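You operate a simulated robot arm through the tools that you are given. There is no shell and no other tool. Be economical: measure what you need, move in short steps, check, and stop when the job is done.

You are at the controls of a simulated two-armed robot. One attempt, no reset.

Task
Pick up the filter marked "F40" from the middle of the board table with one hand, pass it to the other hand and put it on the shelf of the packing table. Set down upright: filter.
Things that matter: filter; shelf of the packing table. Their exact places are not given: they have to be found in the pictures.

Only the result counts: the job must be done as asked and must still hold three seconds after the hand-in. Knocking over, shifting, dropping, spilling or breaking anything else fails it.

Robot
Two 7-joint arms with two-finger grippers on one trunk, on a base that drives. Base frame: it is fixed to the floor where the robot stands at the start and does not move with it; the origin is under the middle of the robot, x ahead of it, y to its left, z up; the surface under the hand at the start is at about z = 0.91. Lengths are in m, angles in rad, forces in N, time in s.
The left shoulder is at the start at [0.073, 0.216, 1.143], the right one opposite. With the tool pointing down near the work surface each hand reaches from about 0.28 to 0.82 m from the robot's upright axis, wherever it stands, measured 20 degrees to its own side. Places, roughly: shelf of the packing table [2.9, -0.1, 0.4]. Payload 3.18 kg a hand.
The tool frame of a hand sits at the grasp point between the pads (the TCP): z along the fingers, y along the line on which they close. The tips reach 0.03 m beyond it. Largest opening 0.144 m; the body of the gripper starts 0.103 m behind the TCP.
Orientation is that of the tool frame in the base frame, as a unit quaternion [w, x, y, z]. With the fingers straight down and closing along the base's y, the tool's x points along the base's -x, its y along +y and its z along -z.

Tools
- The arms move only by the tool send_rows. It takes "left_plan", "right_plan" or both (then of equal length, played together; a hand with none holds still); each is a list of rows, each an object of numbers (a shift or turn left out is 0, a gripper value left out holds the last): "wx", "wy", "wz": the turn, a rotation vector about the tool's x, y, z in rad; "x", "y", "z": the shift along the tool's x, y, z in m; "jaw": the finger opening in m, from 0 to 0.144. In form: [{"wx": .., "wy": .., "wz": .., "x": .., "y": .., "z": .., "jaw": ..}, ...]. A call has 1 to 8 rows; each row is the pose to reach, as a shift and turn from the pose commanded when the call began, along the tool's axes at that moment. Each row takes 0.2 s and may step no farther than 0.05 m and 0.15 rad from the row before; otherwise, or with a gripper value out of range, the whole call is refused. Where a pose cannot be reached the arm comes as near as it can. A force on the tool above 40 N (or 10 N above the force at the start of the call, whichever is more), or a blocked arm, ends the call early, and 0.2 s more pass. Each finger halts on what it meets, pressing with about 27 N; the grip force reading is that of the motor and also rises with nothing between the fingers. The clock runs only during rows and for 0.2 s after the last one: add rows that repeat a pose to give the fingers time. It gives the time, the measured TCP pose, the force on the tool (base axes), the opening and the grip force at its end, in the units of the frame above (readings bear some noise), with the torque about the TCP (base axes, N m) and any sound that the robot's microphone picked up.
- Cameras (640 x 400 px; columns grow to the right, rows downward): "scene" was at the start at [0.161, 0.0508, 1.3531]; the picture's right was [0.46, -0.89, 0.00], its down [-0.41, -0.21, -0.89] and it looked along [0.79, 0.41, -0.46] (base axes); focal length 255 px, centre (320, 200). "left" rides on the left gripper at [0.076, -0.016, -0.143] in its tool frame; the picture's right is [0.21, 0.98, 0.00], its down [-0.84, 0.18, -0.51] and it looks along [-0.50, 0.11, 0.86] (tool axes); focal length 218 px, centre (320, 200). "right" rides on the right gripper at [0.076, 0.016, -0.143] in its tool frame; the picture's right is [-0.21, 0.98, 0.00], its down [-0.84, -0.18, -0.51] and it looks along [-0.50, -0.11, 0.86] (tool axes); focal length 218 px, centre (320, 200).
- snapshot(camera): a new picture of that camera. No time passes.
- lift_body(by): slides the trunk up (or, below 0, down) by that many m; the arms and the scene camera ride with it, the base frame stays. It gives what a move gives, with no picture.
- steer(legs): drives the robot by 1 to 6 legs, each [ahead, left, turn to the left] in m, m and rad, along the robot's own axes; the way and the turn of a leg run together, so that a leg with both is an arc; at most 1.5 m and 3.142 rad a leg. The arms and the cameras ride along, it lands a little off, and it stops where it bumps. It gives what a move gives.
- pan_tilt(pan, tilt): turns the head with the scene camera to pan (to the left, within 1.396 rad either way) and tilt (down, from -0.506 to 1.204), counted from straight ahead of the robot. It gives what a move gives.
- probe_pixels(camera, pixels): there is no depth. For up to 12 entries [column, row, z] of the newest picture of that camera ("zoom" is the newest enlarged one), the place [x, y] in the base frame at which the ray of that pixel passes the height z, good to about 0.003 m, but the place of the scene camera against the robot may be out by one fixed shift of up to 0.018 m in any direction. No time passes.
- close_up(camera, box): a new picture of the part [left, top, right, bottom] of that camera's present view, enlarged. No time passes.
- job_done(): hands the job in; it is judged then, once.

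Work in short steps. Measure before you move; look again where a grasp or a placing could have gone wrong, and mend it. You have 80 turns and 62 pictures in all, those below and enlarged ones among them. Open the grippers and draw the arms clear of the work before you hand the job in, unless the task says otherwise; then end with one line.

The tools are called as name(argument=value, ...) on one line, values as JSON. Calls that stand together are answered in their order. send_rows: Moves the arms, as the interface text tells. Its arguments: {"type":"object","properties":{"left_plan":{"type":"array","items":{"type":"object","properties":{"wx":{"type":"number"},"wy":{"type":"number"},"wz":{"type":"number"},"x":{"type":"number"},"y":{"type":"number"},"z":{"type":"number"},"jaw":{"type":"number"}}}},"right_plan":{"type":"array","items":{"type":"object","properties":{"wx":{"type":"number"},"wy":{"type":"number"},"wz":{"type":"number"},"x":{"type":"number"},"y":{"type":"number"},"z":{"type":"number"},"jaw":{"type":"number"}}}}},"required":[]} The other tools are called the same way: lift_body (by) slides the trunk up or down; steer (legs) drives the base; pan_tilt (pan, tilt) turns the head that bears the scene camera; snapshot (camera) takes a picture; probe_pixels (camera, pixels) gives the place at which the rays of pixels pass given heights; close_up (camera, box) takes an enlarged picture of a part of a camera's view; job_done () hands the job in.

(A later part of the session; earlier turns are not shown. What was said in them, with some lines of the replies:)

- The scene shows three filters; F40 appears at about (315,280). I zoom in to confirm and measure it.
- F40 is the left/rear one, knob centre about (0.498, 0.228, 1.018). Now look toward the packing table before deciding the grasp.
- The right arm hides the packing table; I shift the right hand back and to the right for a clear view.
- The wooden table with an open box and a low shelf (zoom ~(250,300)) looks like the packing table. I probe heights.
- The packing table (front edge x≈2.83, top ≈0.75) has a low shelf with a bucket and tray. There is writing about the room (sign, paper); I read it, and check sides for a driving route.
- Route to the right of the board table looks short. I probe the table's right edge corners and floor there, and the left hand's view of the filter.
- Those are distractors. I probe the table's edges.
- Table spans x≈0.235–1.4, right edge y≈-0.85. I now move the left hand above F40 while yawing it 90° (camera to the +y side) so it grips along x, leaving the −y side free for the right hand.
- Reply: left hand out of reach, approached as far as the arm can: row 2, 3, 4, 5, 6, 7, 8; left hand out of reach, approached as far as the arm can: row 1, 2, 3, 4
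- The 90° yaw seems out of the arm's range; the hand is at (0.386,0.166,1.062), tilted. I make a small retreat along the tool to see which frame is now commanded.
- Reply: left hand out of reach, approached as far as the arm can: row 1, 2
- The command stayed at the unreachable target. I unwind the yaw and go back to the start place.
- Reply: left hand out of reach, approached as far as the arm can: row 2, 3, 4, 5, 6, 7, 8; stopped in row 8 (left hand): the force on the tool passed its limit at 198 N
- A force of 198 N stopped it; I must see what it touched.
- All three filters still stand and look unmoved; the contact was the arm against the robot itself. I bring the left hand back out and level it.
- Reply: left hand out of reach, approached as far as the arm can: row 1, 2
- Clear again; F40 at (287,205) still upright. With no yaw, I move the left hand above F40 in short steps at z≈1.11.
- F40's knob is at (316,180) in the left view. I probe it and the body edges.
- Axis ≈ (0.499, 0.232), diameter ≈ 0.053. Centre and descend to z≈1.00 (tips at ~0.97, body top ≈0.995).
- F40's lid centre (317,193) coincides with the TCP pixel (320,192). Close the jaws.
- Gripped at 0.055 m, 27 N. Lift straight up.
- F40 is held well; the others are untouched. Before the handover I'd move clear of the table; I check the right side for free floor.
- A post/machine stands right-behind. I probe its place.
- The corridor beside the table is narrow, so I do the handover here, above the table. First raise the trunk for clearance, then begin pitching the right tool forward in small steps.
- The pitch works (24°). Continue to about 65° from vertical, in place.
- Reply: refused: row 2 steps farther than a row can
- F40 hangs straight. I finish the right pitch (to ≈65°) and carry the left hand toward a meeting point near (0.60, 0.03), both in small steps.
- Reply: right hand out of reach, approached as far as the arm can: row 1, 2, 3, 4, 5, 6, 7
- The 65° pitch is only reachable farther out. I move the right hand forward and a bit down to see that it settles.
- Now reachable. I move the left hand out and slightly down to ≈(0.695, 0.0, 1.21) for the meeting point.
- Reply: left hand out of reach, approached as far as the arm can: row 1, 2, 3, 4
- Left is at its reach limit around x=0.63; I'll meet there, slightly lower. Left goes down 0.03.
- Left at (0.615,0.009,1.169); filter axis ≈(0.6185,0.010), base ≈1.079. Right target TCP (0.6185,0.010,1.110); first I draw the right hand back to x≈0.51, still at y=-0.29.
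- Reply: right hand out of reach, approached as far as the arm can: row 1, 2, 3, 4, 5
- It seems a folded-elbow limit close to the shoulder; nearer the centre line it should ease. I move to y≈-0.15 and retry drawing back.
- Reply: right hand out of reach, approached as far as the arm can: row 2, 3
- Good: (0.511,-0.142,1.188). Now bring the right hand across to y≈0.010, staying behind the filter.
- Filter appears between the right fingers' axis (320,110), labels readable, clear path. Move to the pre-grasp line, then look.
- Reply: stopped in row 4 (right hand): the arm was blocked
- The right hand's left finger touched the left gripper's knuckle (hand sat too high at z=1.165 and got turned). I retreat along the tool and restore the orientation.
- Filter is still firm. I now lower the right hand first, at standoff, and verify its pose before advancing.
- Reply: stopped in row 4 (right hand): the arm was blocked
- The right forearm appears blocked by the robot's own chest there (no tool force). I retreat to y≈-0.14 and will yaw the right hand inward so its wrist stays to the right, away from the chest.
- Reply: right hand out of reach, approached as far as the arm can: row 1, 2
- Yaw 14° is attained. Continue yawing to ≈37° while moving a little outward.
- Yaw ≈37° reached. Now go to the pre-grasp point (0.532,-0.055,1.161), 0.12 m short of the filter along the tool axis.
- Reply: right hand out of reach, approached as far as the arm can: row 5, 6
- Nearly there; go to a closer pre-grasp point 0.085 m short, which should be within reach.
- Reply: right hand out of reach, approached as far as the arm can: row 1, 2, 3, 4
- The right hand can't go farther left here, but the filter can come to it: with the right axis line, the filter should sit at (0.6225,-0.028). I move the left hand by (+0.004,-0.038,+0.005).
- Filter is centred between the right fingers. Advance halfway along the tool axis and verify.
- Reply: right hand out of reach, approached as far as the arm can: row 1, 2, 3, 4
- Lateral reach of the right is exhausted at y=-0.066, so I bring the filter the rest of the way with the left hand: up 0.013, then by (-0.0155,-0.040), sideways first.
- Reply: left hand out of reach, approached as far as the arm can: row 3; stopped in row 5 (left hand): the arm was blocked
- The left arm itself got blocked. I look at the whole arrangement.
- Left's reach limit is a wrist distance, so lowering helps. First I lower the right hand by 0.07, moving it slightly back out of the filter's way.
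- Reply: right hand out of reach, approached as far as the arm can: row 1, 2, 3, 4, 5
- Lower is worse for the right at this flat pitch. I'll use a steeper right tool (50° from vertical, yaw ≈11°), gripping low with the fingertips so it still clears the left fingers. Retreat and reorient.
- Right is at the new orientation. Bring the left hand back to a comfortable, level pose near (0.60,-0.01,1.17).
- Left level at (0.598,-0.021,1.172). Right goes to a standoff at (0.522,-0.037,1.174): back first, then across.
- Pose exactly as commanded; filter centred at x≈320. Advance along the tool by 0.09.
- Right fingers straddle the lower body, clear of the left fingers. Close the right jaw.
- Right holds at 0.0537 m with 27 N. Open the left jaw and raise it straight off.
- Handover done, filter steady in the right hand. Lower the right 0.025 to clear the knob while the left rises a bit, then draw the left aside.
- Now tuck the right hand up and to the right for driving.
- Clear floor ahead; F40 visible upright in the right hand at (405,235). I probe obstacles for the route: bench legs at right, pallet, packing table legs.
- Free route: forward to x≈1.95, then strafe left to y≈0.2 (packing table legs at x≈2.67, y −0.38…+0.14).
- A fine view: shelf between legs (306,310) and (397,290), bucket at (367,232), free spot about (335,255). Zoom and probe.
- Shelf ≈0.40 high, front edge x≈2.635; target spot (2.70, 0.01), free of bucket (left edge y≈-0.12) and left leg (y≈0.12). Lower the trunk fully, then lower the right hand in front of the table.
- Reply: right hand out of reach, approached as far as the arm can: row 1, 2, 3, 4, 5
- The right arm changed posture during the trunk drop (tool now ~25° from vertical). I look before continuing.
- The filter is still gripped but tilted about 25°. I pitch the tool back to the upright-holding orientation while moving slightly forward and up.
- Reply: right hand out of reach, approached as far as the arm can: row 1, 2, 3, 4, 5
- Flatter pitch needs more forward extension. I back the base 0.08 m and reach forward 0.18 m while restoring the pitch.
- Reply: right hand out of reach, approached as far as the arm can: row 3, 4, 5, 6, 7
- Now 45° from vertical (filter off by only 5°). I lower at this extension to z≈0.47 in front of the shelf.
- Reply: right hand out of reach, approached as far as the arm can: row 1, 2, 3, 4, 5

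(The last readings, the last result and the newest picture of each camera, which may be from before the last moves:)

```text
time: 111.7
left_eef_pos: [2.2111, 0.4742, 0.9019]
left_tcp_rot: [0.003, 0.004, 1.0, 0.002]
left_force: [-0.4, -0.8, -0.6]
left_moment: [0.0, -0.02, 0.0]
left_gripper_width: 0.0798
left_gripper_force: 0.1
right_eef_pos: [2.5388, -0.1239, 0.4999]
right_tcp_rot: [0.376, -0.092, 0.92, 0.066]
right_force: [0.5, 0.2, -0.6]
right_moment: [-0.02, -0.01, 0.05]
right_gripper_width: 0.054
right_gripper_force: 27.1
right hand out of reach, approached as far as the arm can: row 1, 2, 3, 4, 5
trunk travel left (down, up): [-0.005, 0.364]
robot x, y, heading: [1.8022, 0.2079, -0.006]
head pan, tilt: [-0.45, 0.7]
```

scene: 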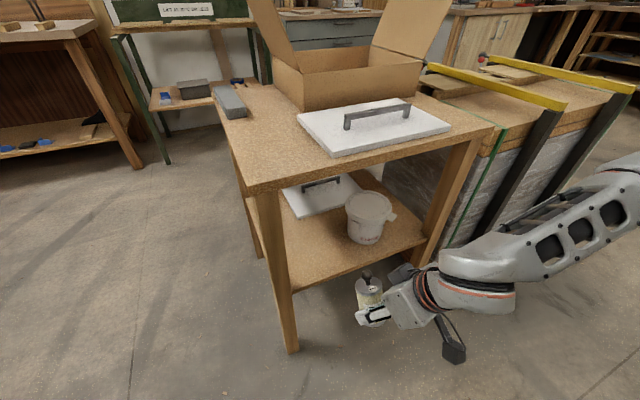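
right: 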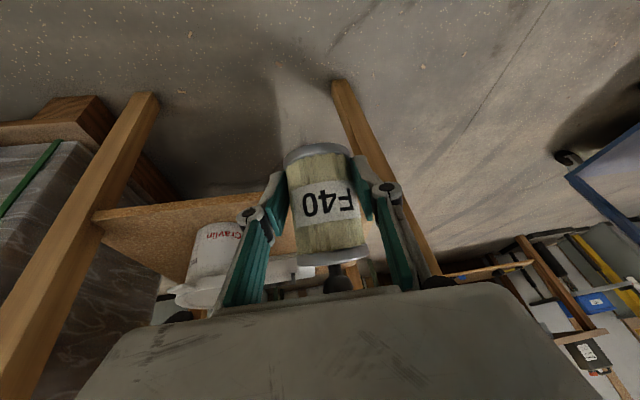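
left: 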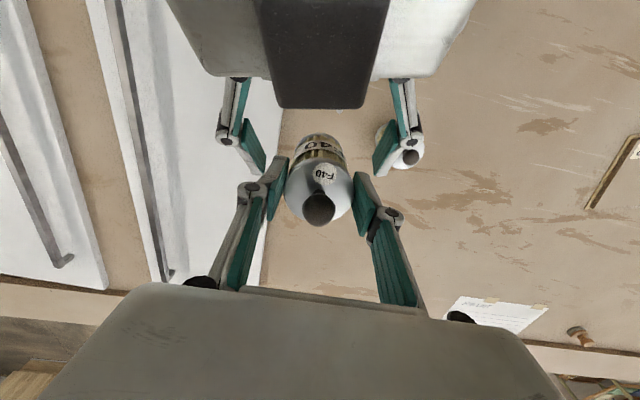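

Going lower drifts it outward (−y); that is fine since the base can strafe. Continue down with a −y allowance.

send_rows(right_plan=[{"x": 0.007, "y": -0.022, "z": 0.01}, {"x": 0.014, "y": -0.044, "z": 0.02}, {"x": 0.0214, "y": -0.065, "z": 0.0305}, {"x": 0.0214, "y": -0.065, "z": 0.0305}])

pan_tilt(pan=-0.4, tilt=0.7)

snapshot(camera="scene")

```text
time: 112.7
left_eef_pos: [2.2117, 0.4746, 0.902]
left_tcp_rot: [0.003, 0.004, 1.0, 0.0]
left_force: [0.3, -0.9, -0.3]
left_moment: [-0.04, 0.02, 0.01]
left_gripper_width: 0.0799
left_gripper_force: 0.1
right_eef_pos: [2.5569, -0.1849, 0.4606]
right_tcp_rot: [0.376, -0.092, 0.92, 0.064]
right_force: [-0.3, -0.8, -1.3]
right_moment: [0.02, 0.01, 0.01]
right_gripper_width: 0.0537
right_gripper_force: 26.9
trunk travel left (down, up): [-0.005, 0.364]
robot x, y, heading: [1.7973, 0.2106, 0.001]
head pan, tilt: [-0.45, 0.7]
```

```text
time: 113.4
left_eef_pos: [2.2125, 0.475, 0.9011]
left_tcp_rot: [0.002, 0.003, 1.0, 0.001]
left_force: [-0.3, -0.5, -0.8]
left_moment: [0.02, -0.01, 0.0]
left_gripper_width: 0.0799
left_gripper_force: 0.1
right_eef_pos: [2.5573, -0.1844, 0.4617]
right_tcp_rot: [0.376, -0.092, 0.92, 0.065]
right_force: [-0.5, -0.2, -1.2]
right_moment: [0.01, 0.04, -0.01]
right_gripper_width: 0.054
right_gripper_force: 26.9
trunk travel left (down, up): [-0.005, 0.364]
robot x, y, heading: [1.8004, 0.2111, 0.004]
head pan, tilt: [-0.4, 0.7]
```

```text
13 pictures are left
```

scene: 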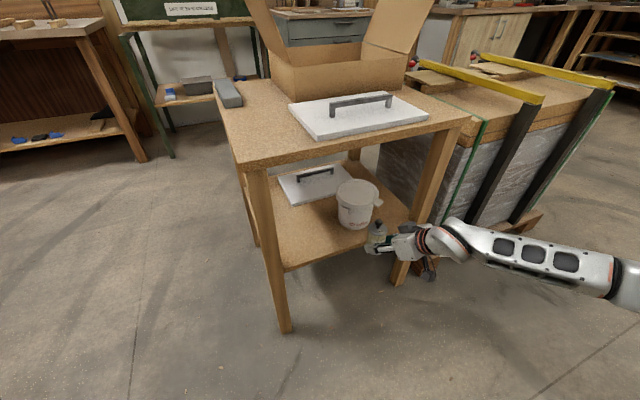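

Fully reachable now; filter held upright near the shelf front. I probe the shelf edge from this lower viewpoint and try the last 5° of pitch.

close_up(camera="scene", box=[230, 140, 440, 300])

probe_pixels(camera="scene", pixels=[[284, 271, 0.4], [284, 271, 0.36], [284, 271, 0.44], [330, 257, 0.4], [355, 230, 0.4], [341, 222, 0.4], [284, 333, 0.0], [310, 235, 0.4], [277, 262, 0.4]])

send_rows(right_plan=[{"wy": -0.04}, {"wy": -0.08}, {"wy": -0.08}])

```text
2.50 times, centred on (335, 220) of scene
```

zoom: 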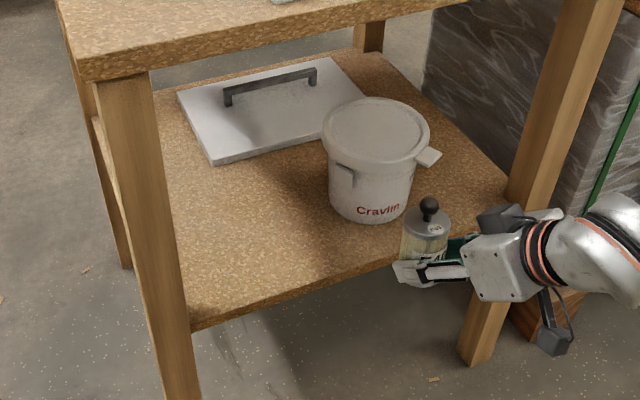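

```text
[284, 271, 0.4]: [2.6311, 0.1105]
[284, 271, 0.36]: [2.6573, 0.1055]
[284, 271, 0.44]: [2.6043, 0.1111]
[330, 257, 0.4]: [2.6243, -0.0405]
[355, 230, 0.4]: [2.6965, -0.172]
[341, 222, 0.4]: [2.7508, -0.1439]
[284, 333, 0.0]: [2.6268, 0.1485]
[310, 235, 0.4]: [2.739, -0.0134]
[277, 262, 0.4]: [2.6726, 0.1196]
```

```text
time: 114.2
left_eef_pos: [2.211, 0.4743, 0.9018]
left_tcp_rot: [0.002, 0.003, 1.0, 0.001]
left_force: [-0.2, 0.5, 0.1]
left_moment: [0.04, -0.01, 0.01]
left_gripper_width: 0.0801
left_gripper_force: 0.0
right_eef_pos: [2.5595, -0.1837, 0.4618]
right_tcp_rot: [0.413, -0.089, 0.904, 0.068]
right_force: [0.4, 0.2, -1.1]
right_moment: [-0.01, 0.03, -0.02]
right_gripper_width: 0.0542
right_gripper_force: 26.9
trunk travel left (down, up): [-0.005, 0.364]
robot x, y, heading: [1.7974, 0.2122, -0.007]
head pan, tilt: [-0.4, 0.7]
```

Pitch 49° reached. Small roll fix and +0.015 m height, then strafe left 0.19 m in front of the shelf.

send_rows(right_plan=[{"x": -0.0115, "z": -0.0096, "wx": 0.03, "wy": -0.01, "wz": -0.04}, {"x": -0.0115, "z": -0.0096, "wx": 0.03, "wy": -0.01, "wz": -0.04}])

steer(legs=[[0, 0.19, 0]])

```text
time: 114.8
left_eef_pos: [2.2118, 0.4747, 0.9028]
left_tcp_rot: [0.003, 0.004, 1.0, 0.001]
left_force: [-0.3, 0.1, -0.1]
left_moment: [-0.03, 0.0, -0.03]
left_gripper_width: 0.0802
left_gripper_force: 0.0
right_eef_pos: [2.5577, -0.1847, 0.4767]
right_tcp_rot: [0.421, -0.1, 0.9, 0.048]
right_force: [-0.4, -0.3, -0.7]
right_moment: [0.01, 0.04, 0.04]
right_gripper_width: 0.0542
right_gripper_force: 27.5
trunk travel left (down, up): [-0.005, 0.364]
robot x, y, heading: [1.7988, 0.2118, -0.003]
head pan, tilt: [-0.4, 0.7]
```

```text
time: 117.1
left_eef_pos: [2.2118, 0.6659, 0.9021]
left_tcp_rot: [0.002, 0.005, 1.0, 0.001]
left_force: [0.0, 0.3, 0.2]
left_moment: [0.01, -0.01, 0.02]
left_gripper_width: 0.0803
left_gripper_force: 0.1
right_eef_pos: [2.5588, 0.0062, 0.4763]
right_tcp_rot: [0.421, -0.1, 0.9, 0.046]
right_force: [0.5, 0.3, -1.1]
right_moment: [0.0, 0.02, 0.04]
right_gripper_width: 0.054
right_gripper_force: 27.3
trunk travel left (down, up): [-0.005, 0.364]
robot x, y, heading: [1.7993, 0.4047, -0.006]
head pan, tilt: [-0.4, 0.7]
```

Hand at (2.559, 0.006, 0.476), level. Drive forward 0.12 m and look.

steer(legs=[[0.12, 0, 0]])

close_up(camera="scene", box=[260, 140, 500, 320])

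snapshot(camera="right")

```text
time: 118.3
left_eef_pos: [2.3342, 0.6648, 0.9012]
left_tcp_rot: [0.003, 0.005, 1.0, 0.001]
left_force: [0.7, 0.4, -0.1]
left_moment: [-0.04, 0.01, 0.02]
left_gripper_width: 0.0802
left_gripper_force: 0.1
right_eef_pos: [2.6785, 0.0037, 0.4761]
right_tcp_rot: [0.419, -0.098, 0.901, 0.046]
right_force: [0.4, -0.4, -2.4]
right_moment: [0.0, 0.04, 0.01]
right_gripper_width: 0.0542
right_gripper_force: 26.8
trunk travel left (down, up): [-0.005, 0.364]
robot x, y, heading: [1.9222, 0.4027, 0.003]
head pan, tilt: [-0.4, 0.7]
```

```text
2.22 times, centred on (380, 230) of scene
```

zoom: 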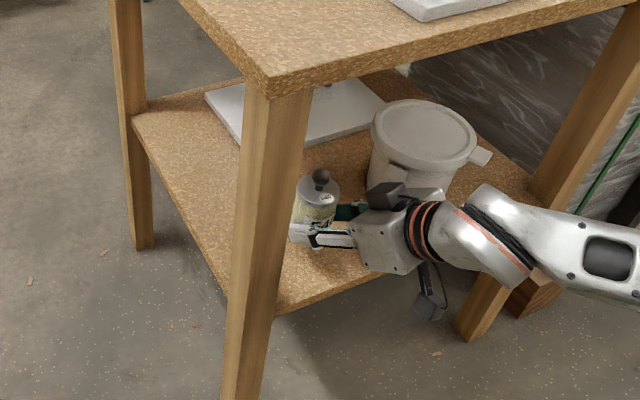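

```text
10 pictures are left
```

right: 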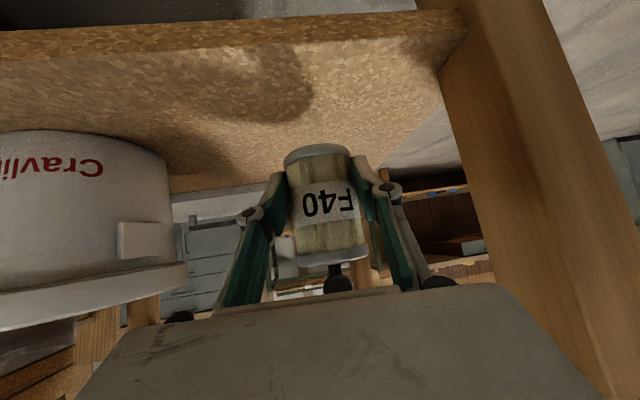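

Filter hangs over the free front-left of the shelf, clear of bucket and leg. Lower 0.03 first, then in fine steps watching the force.

send_rows(right_plan=[{"x": 0.0077, "z": 0.0064}, {"x": 0.0153, "z": 0.0129}, {"x": 0.023, "z": 0.0193}, {"x": 0.0268, "z": 0.0225}])

```text
time: 119.3
left_eef_pos: [2.3337, 0.6649, 0.9031]
left_tcp_rot: [0.003, 0.004, 1.0, 0.001]
left_force: [0.1, -0.4, 0.6]
left_moment: [-0.01, -0.01, 0.02]
left_gripper_width: 0.08
left_gripper_force: 0.0
right_eef_pos: [2.6785, 0.0049, 0.4413]
right_tcp_rot: [0.421, -0.1, 0.9, 0.046]
right_force: [-0.3, -0.6, -1.1]
right_moment: [-0.04, -0.03, -0.03]
right_gripper_width: 0.0541
right_gripper_force: 27.1
trunk travel left (down, up): [-0.005, 0.364]
robot x, y, heading: [1.9225, 0.4046, -0.0]
head pan, tilt: [-0.4, 0.7]
```

No contact yet at z=0.441. Continue with 3 mm steps.

send_rows(right_plan=[{"x": 0.0023, "z": 0.0019}, {"x": 0.0046, "z": 0.0039}, {"x": 0.0061, "z": 0.0051}])

close_up(camera="scene", box=[340, 190, 430, 270])

```text
time: 120.1
left_eef_pos: [2.3331, 0.6653, 0.9018]
left_tcp_rot: [0.003, 0.005, 1.0, 0.001]
left_force: [0.4, -0.6, -0.8]
left_moment: [0.02, 0.01, -0.01]
left_gripper_width: 0.0801
left_gripper_force: 0.0
right_eef_pos: [2.6774, 0.003, 0.4353]
right_tcp_rot: [0.421, -0.099, 0.901, 0.046]
right_force: [-1.1, 0.3, 3.2]
right_moment: [-0.02, 0.09, 0.01]
right_gripper_width: 0.054
right_gripper_force: 26.8
trunk travel left (down, up): [-0.005, 0.364]
robot x, y, heading: [1.9232, 0.4009, -0.006]
head pan, tilt: [-0.4, 0.7]
```

```text
5.00 times, centred on (385, 230) of scene
```

zoom: 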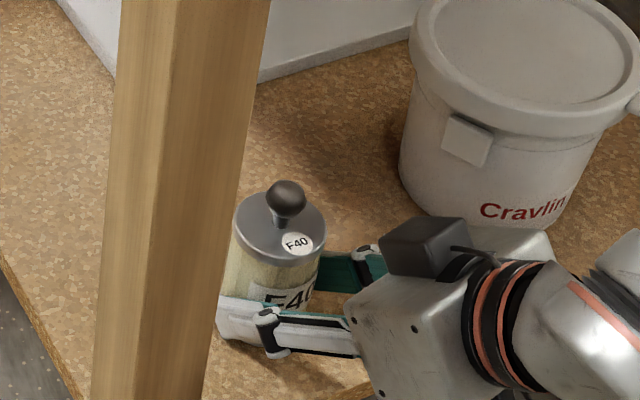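

Light contact (force rose to +3 N). One more 2 mm press to seat it.

send_rows(right_plan=[{"x": 0.0008, "z": 0.0006}, {"x": 0.0015, "z": 0.0013}])

```text
time: 120.7
left_eef_pos: [2.3323, 0.6668, 0.9016]
left_tcp_rot: [0.004, 0.006, 1.0, 0.001]
left_force: [-0.9, -0.3, -0.3]
left_moment: [-0.01, -0.02, -0.02]
left_gripper_width: 0.0798
left_gripper_force: 0.1
right_eef_pos: [2.6794, 0.005, 0.4363]
right_tcp_rot: [0.422, -0.099, 0.9, 0.045]
right_force: [-5.6, -0.3, 12.2]
right_moment: [-0.01, 0.37, 0.0]
right_gripper_width: 0.054
right_gripper_force: 27.4
trunk travel left (down, up): [-0.005, 0.364]
robot x, y, heading: [1.9222, 0.4064, -0.002]
head pan, tilt: [-0.4, 0.7]
```

Seated (12 N). Open the jaw gently.

send_rows(right_plan=[{"jaw": 0.06}, {"jaw": 0.07}, {"jaw": 0.085}, {"jaw": 0.085}])

snapshot(camera="right")

```text
time: 121.7
left_eef_pos: [2.3335, 0.6654, 0.9014]
left_tcp_rot: [0.002, 0.005, 1.0, 0.001]
left_force: [-0.3, -0.2, -0.1]
left_moment: [-0.04, 0.03, 0.02]
left_gripper_width: 0.08
left_gripper_force: 0.1
right_eef_pos: [2.6785, 0.0046, 0.4329]
right_tcp_rot: [0.42, -0.098, 0.901, 0.046]
right_force: [0.1, -0.5, -0.1]
right_moment: [0.05, 0.0, 0.0]
right_gripper_width: 0.0848
right_gripper_force: 0.0
trunk travel left (down, up): [-0.005, 0.364]
robot x, y, heading: [1.9255, 0.4045, -0.002]
head pan, tilt: [-0.4, 0.7]
```

```text
8 pictures are left
```

right: 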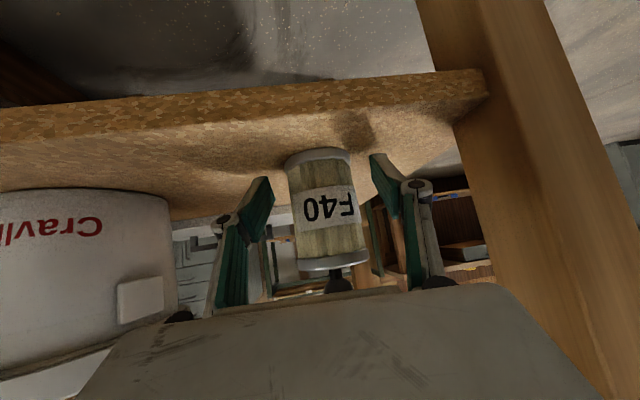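

F40 stands free on the shelf. Raise the hand 1 cm, then drive back along the tool direction.

send_rows(right_plan=[{"x": -0.0077, "z": -0.0064}, {"x": -0.0077, "z": -0.0064, "jaw": 0.095}])

steer(legs=[[-0.12, -0.026, 0], [-0.08, 0, 0]])

close_up(camera="scene", box=[270, 130, 470, 290])

```text
time: 122.3
left_eef_pos: [2.3337, 0.6648, 0.9015]
left_tcp_rot: [0.003, 0.005, 1.0, 0.001]
left_force: [-0.3, -0.3, -0.7]
left_moment: [0.05, 0.0, -0.01]
left_gripper_width: 0.0802
left_gripper_force: 0.1
right_eef_pos: [2.6793, 0.0039, 0.443]
right_tcp_rot: [0.42, -0.099, 0.901, 0.046]
right_force: [0.7, -0.1, 0.1]
right_moment: [-0.03, 0.0, -0.02]
right_gripper_width: 0.095
right_gripper_force: 0.0
trunk travel left (down, up): [-0.005, 0.364]
robot x, y, heading: [1.924, 0.4024, -0.001]
head pan, tilt: [-0.4, 0.7]
```

```text
time: 124.2
left_eef_pos: [2.1341, 0.6407, 0.9013]
left_tcp_rot: [0.003, 0.005, 1.0, 0.001]
left_force: [0.7, -0.2, 0.2]
left_moment: [-0.07, -0.03, 0.01]
left_gripper_width: 0.0799
left_gripper_force: 0.1
right_eef_pos: [2.4797, -0.021, 0.4418]
right_tcp_rot: [0.42, -0.099, 0.901, 0.046]
right_force: [-0.1, 0.5, -0.1]
right_moment: [-0.01, 0.0, 0.02]
right_gripper_width: 0.0952
right_gripper_force: 0.0
trunk travel left (down, up): [-0.005, 0.364]
robot x, y, heading: [1.7227, 0.3777, 0.001]
head pan, tilt: [-0.4, 0.7]
```

```text
2.50 times, centred on (370, 210) of scene
```

zoom: 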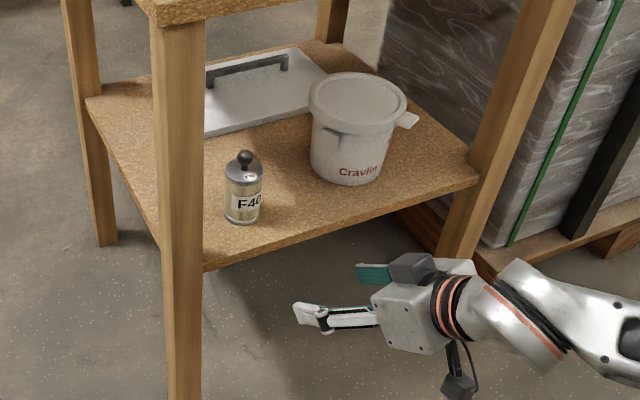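

F40 stands upright on the shelf at zoom (243,190), the bucket and tray are undisturbed, and both grippers are open and clear. Handing in.

job_done()

```text
The job is handed in.
```

I picked up the F40 filter with the left hand and passed it to the right. It now stands upright at the front left of the packing-table shelf, and both hands are open and clear. While I was positioning the left arm early on, it stopped on a 198 N contact, most likely against the robot's own body. In the pictures afterwards nothing looked knocked over or moved.
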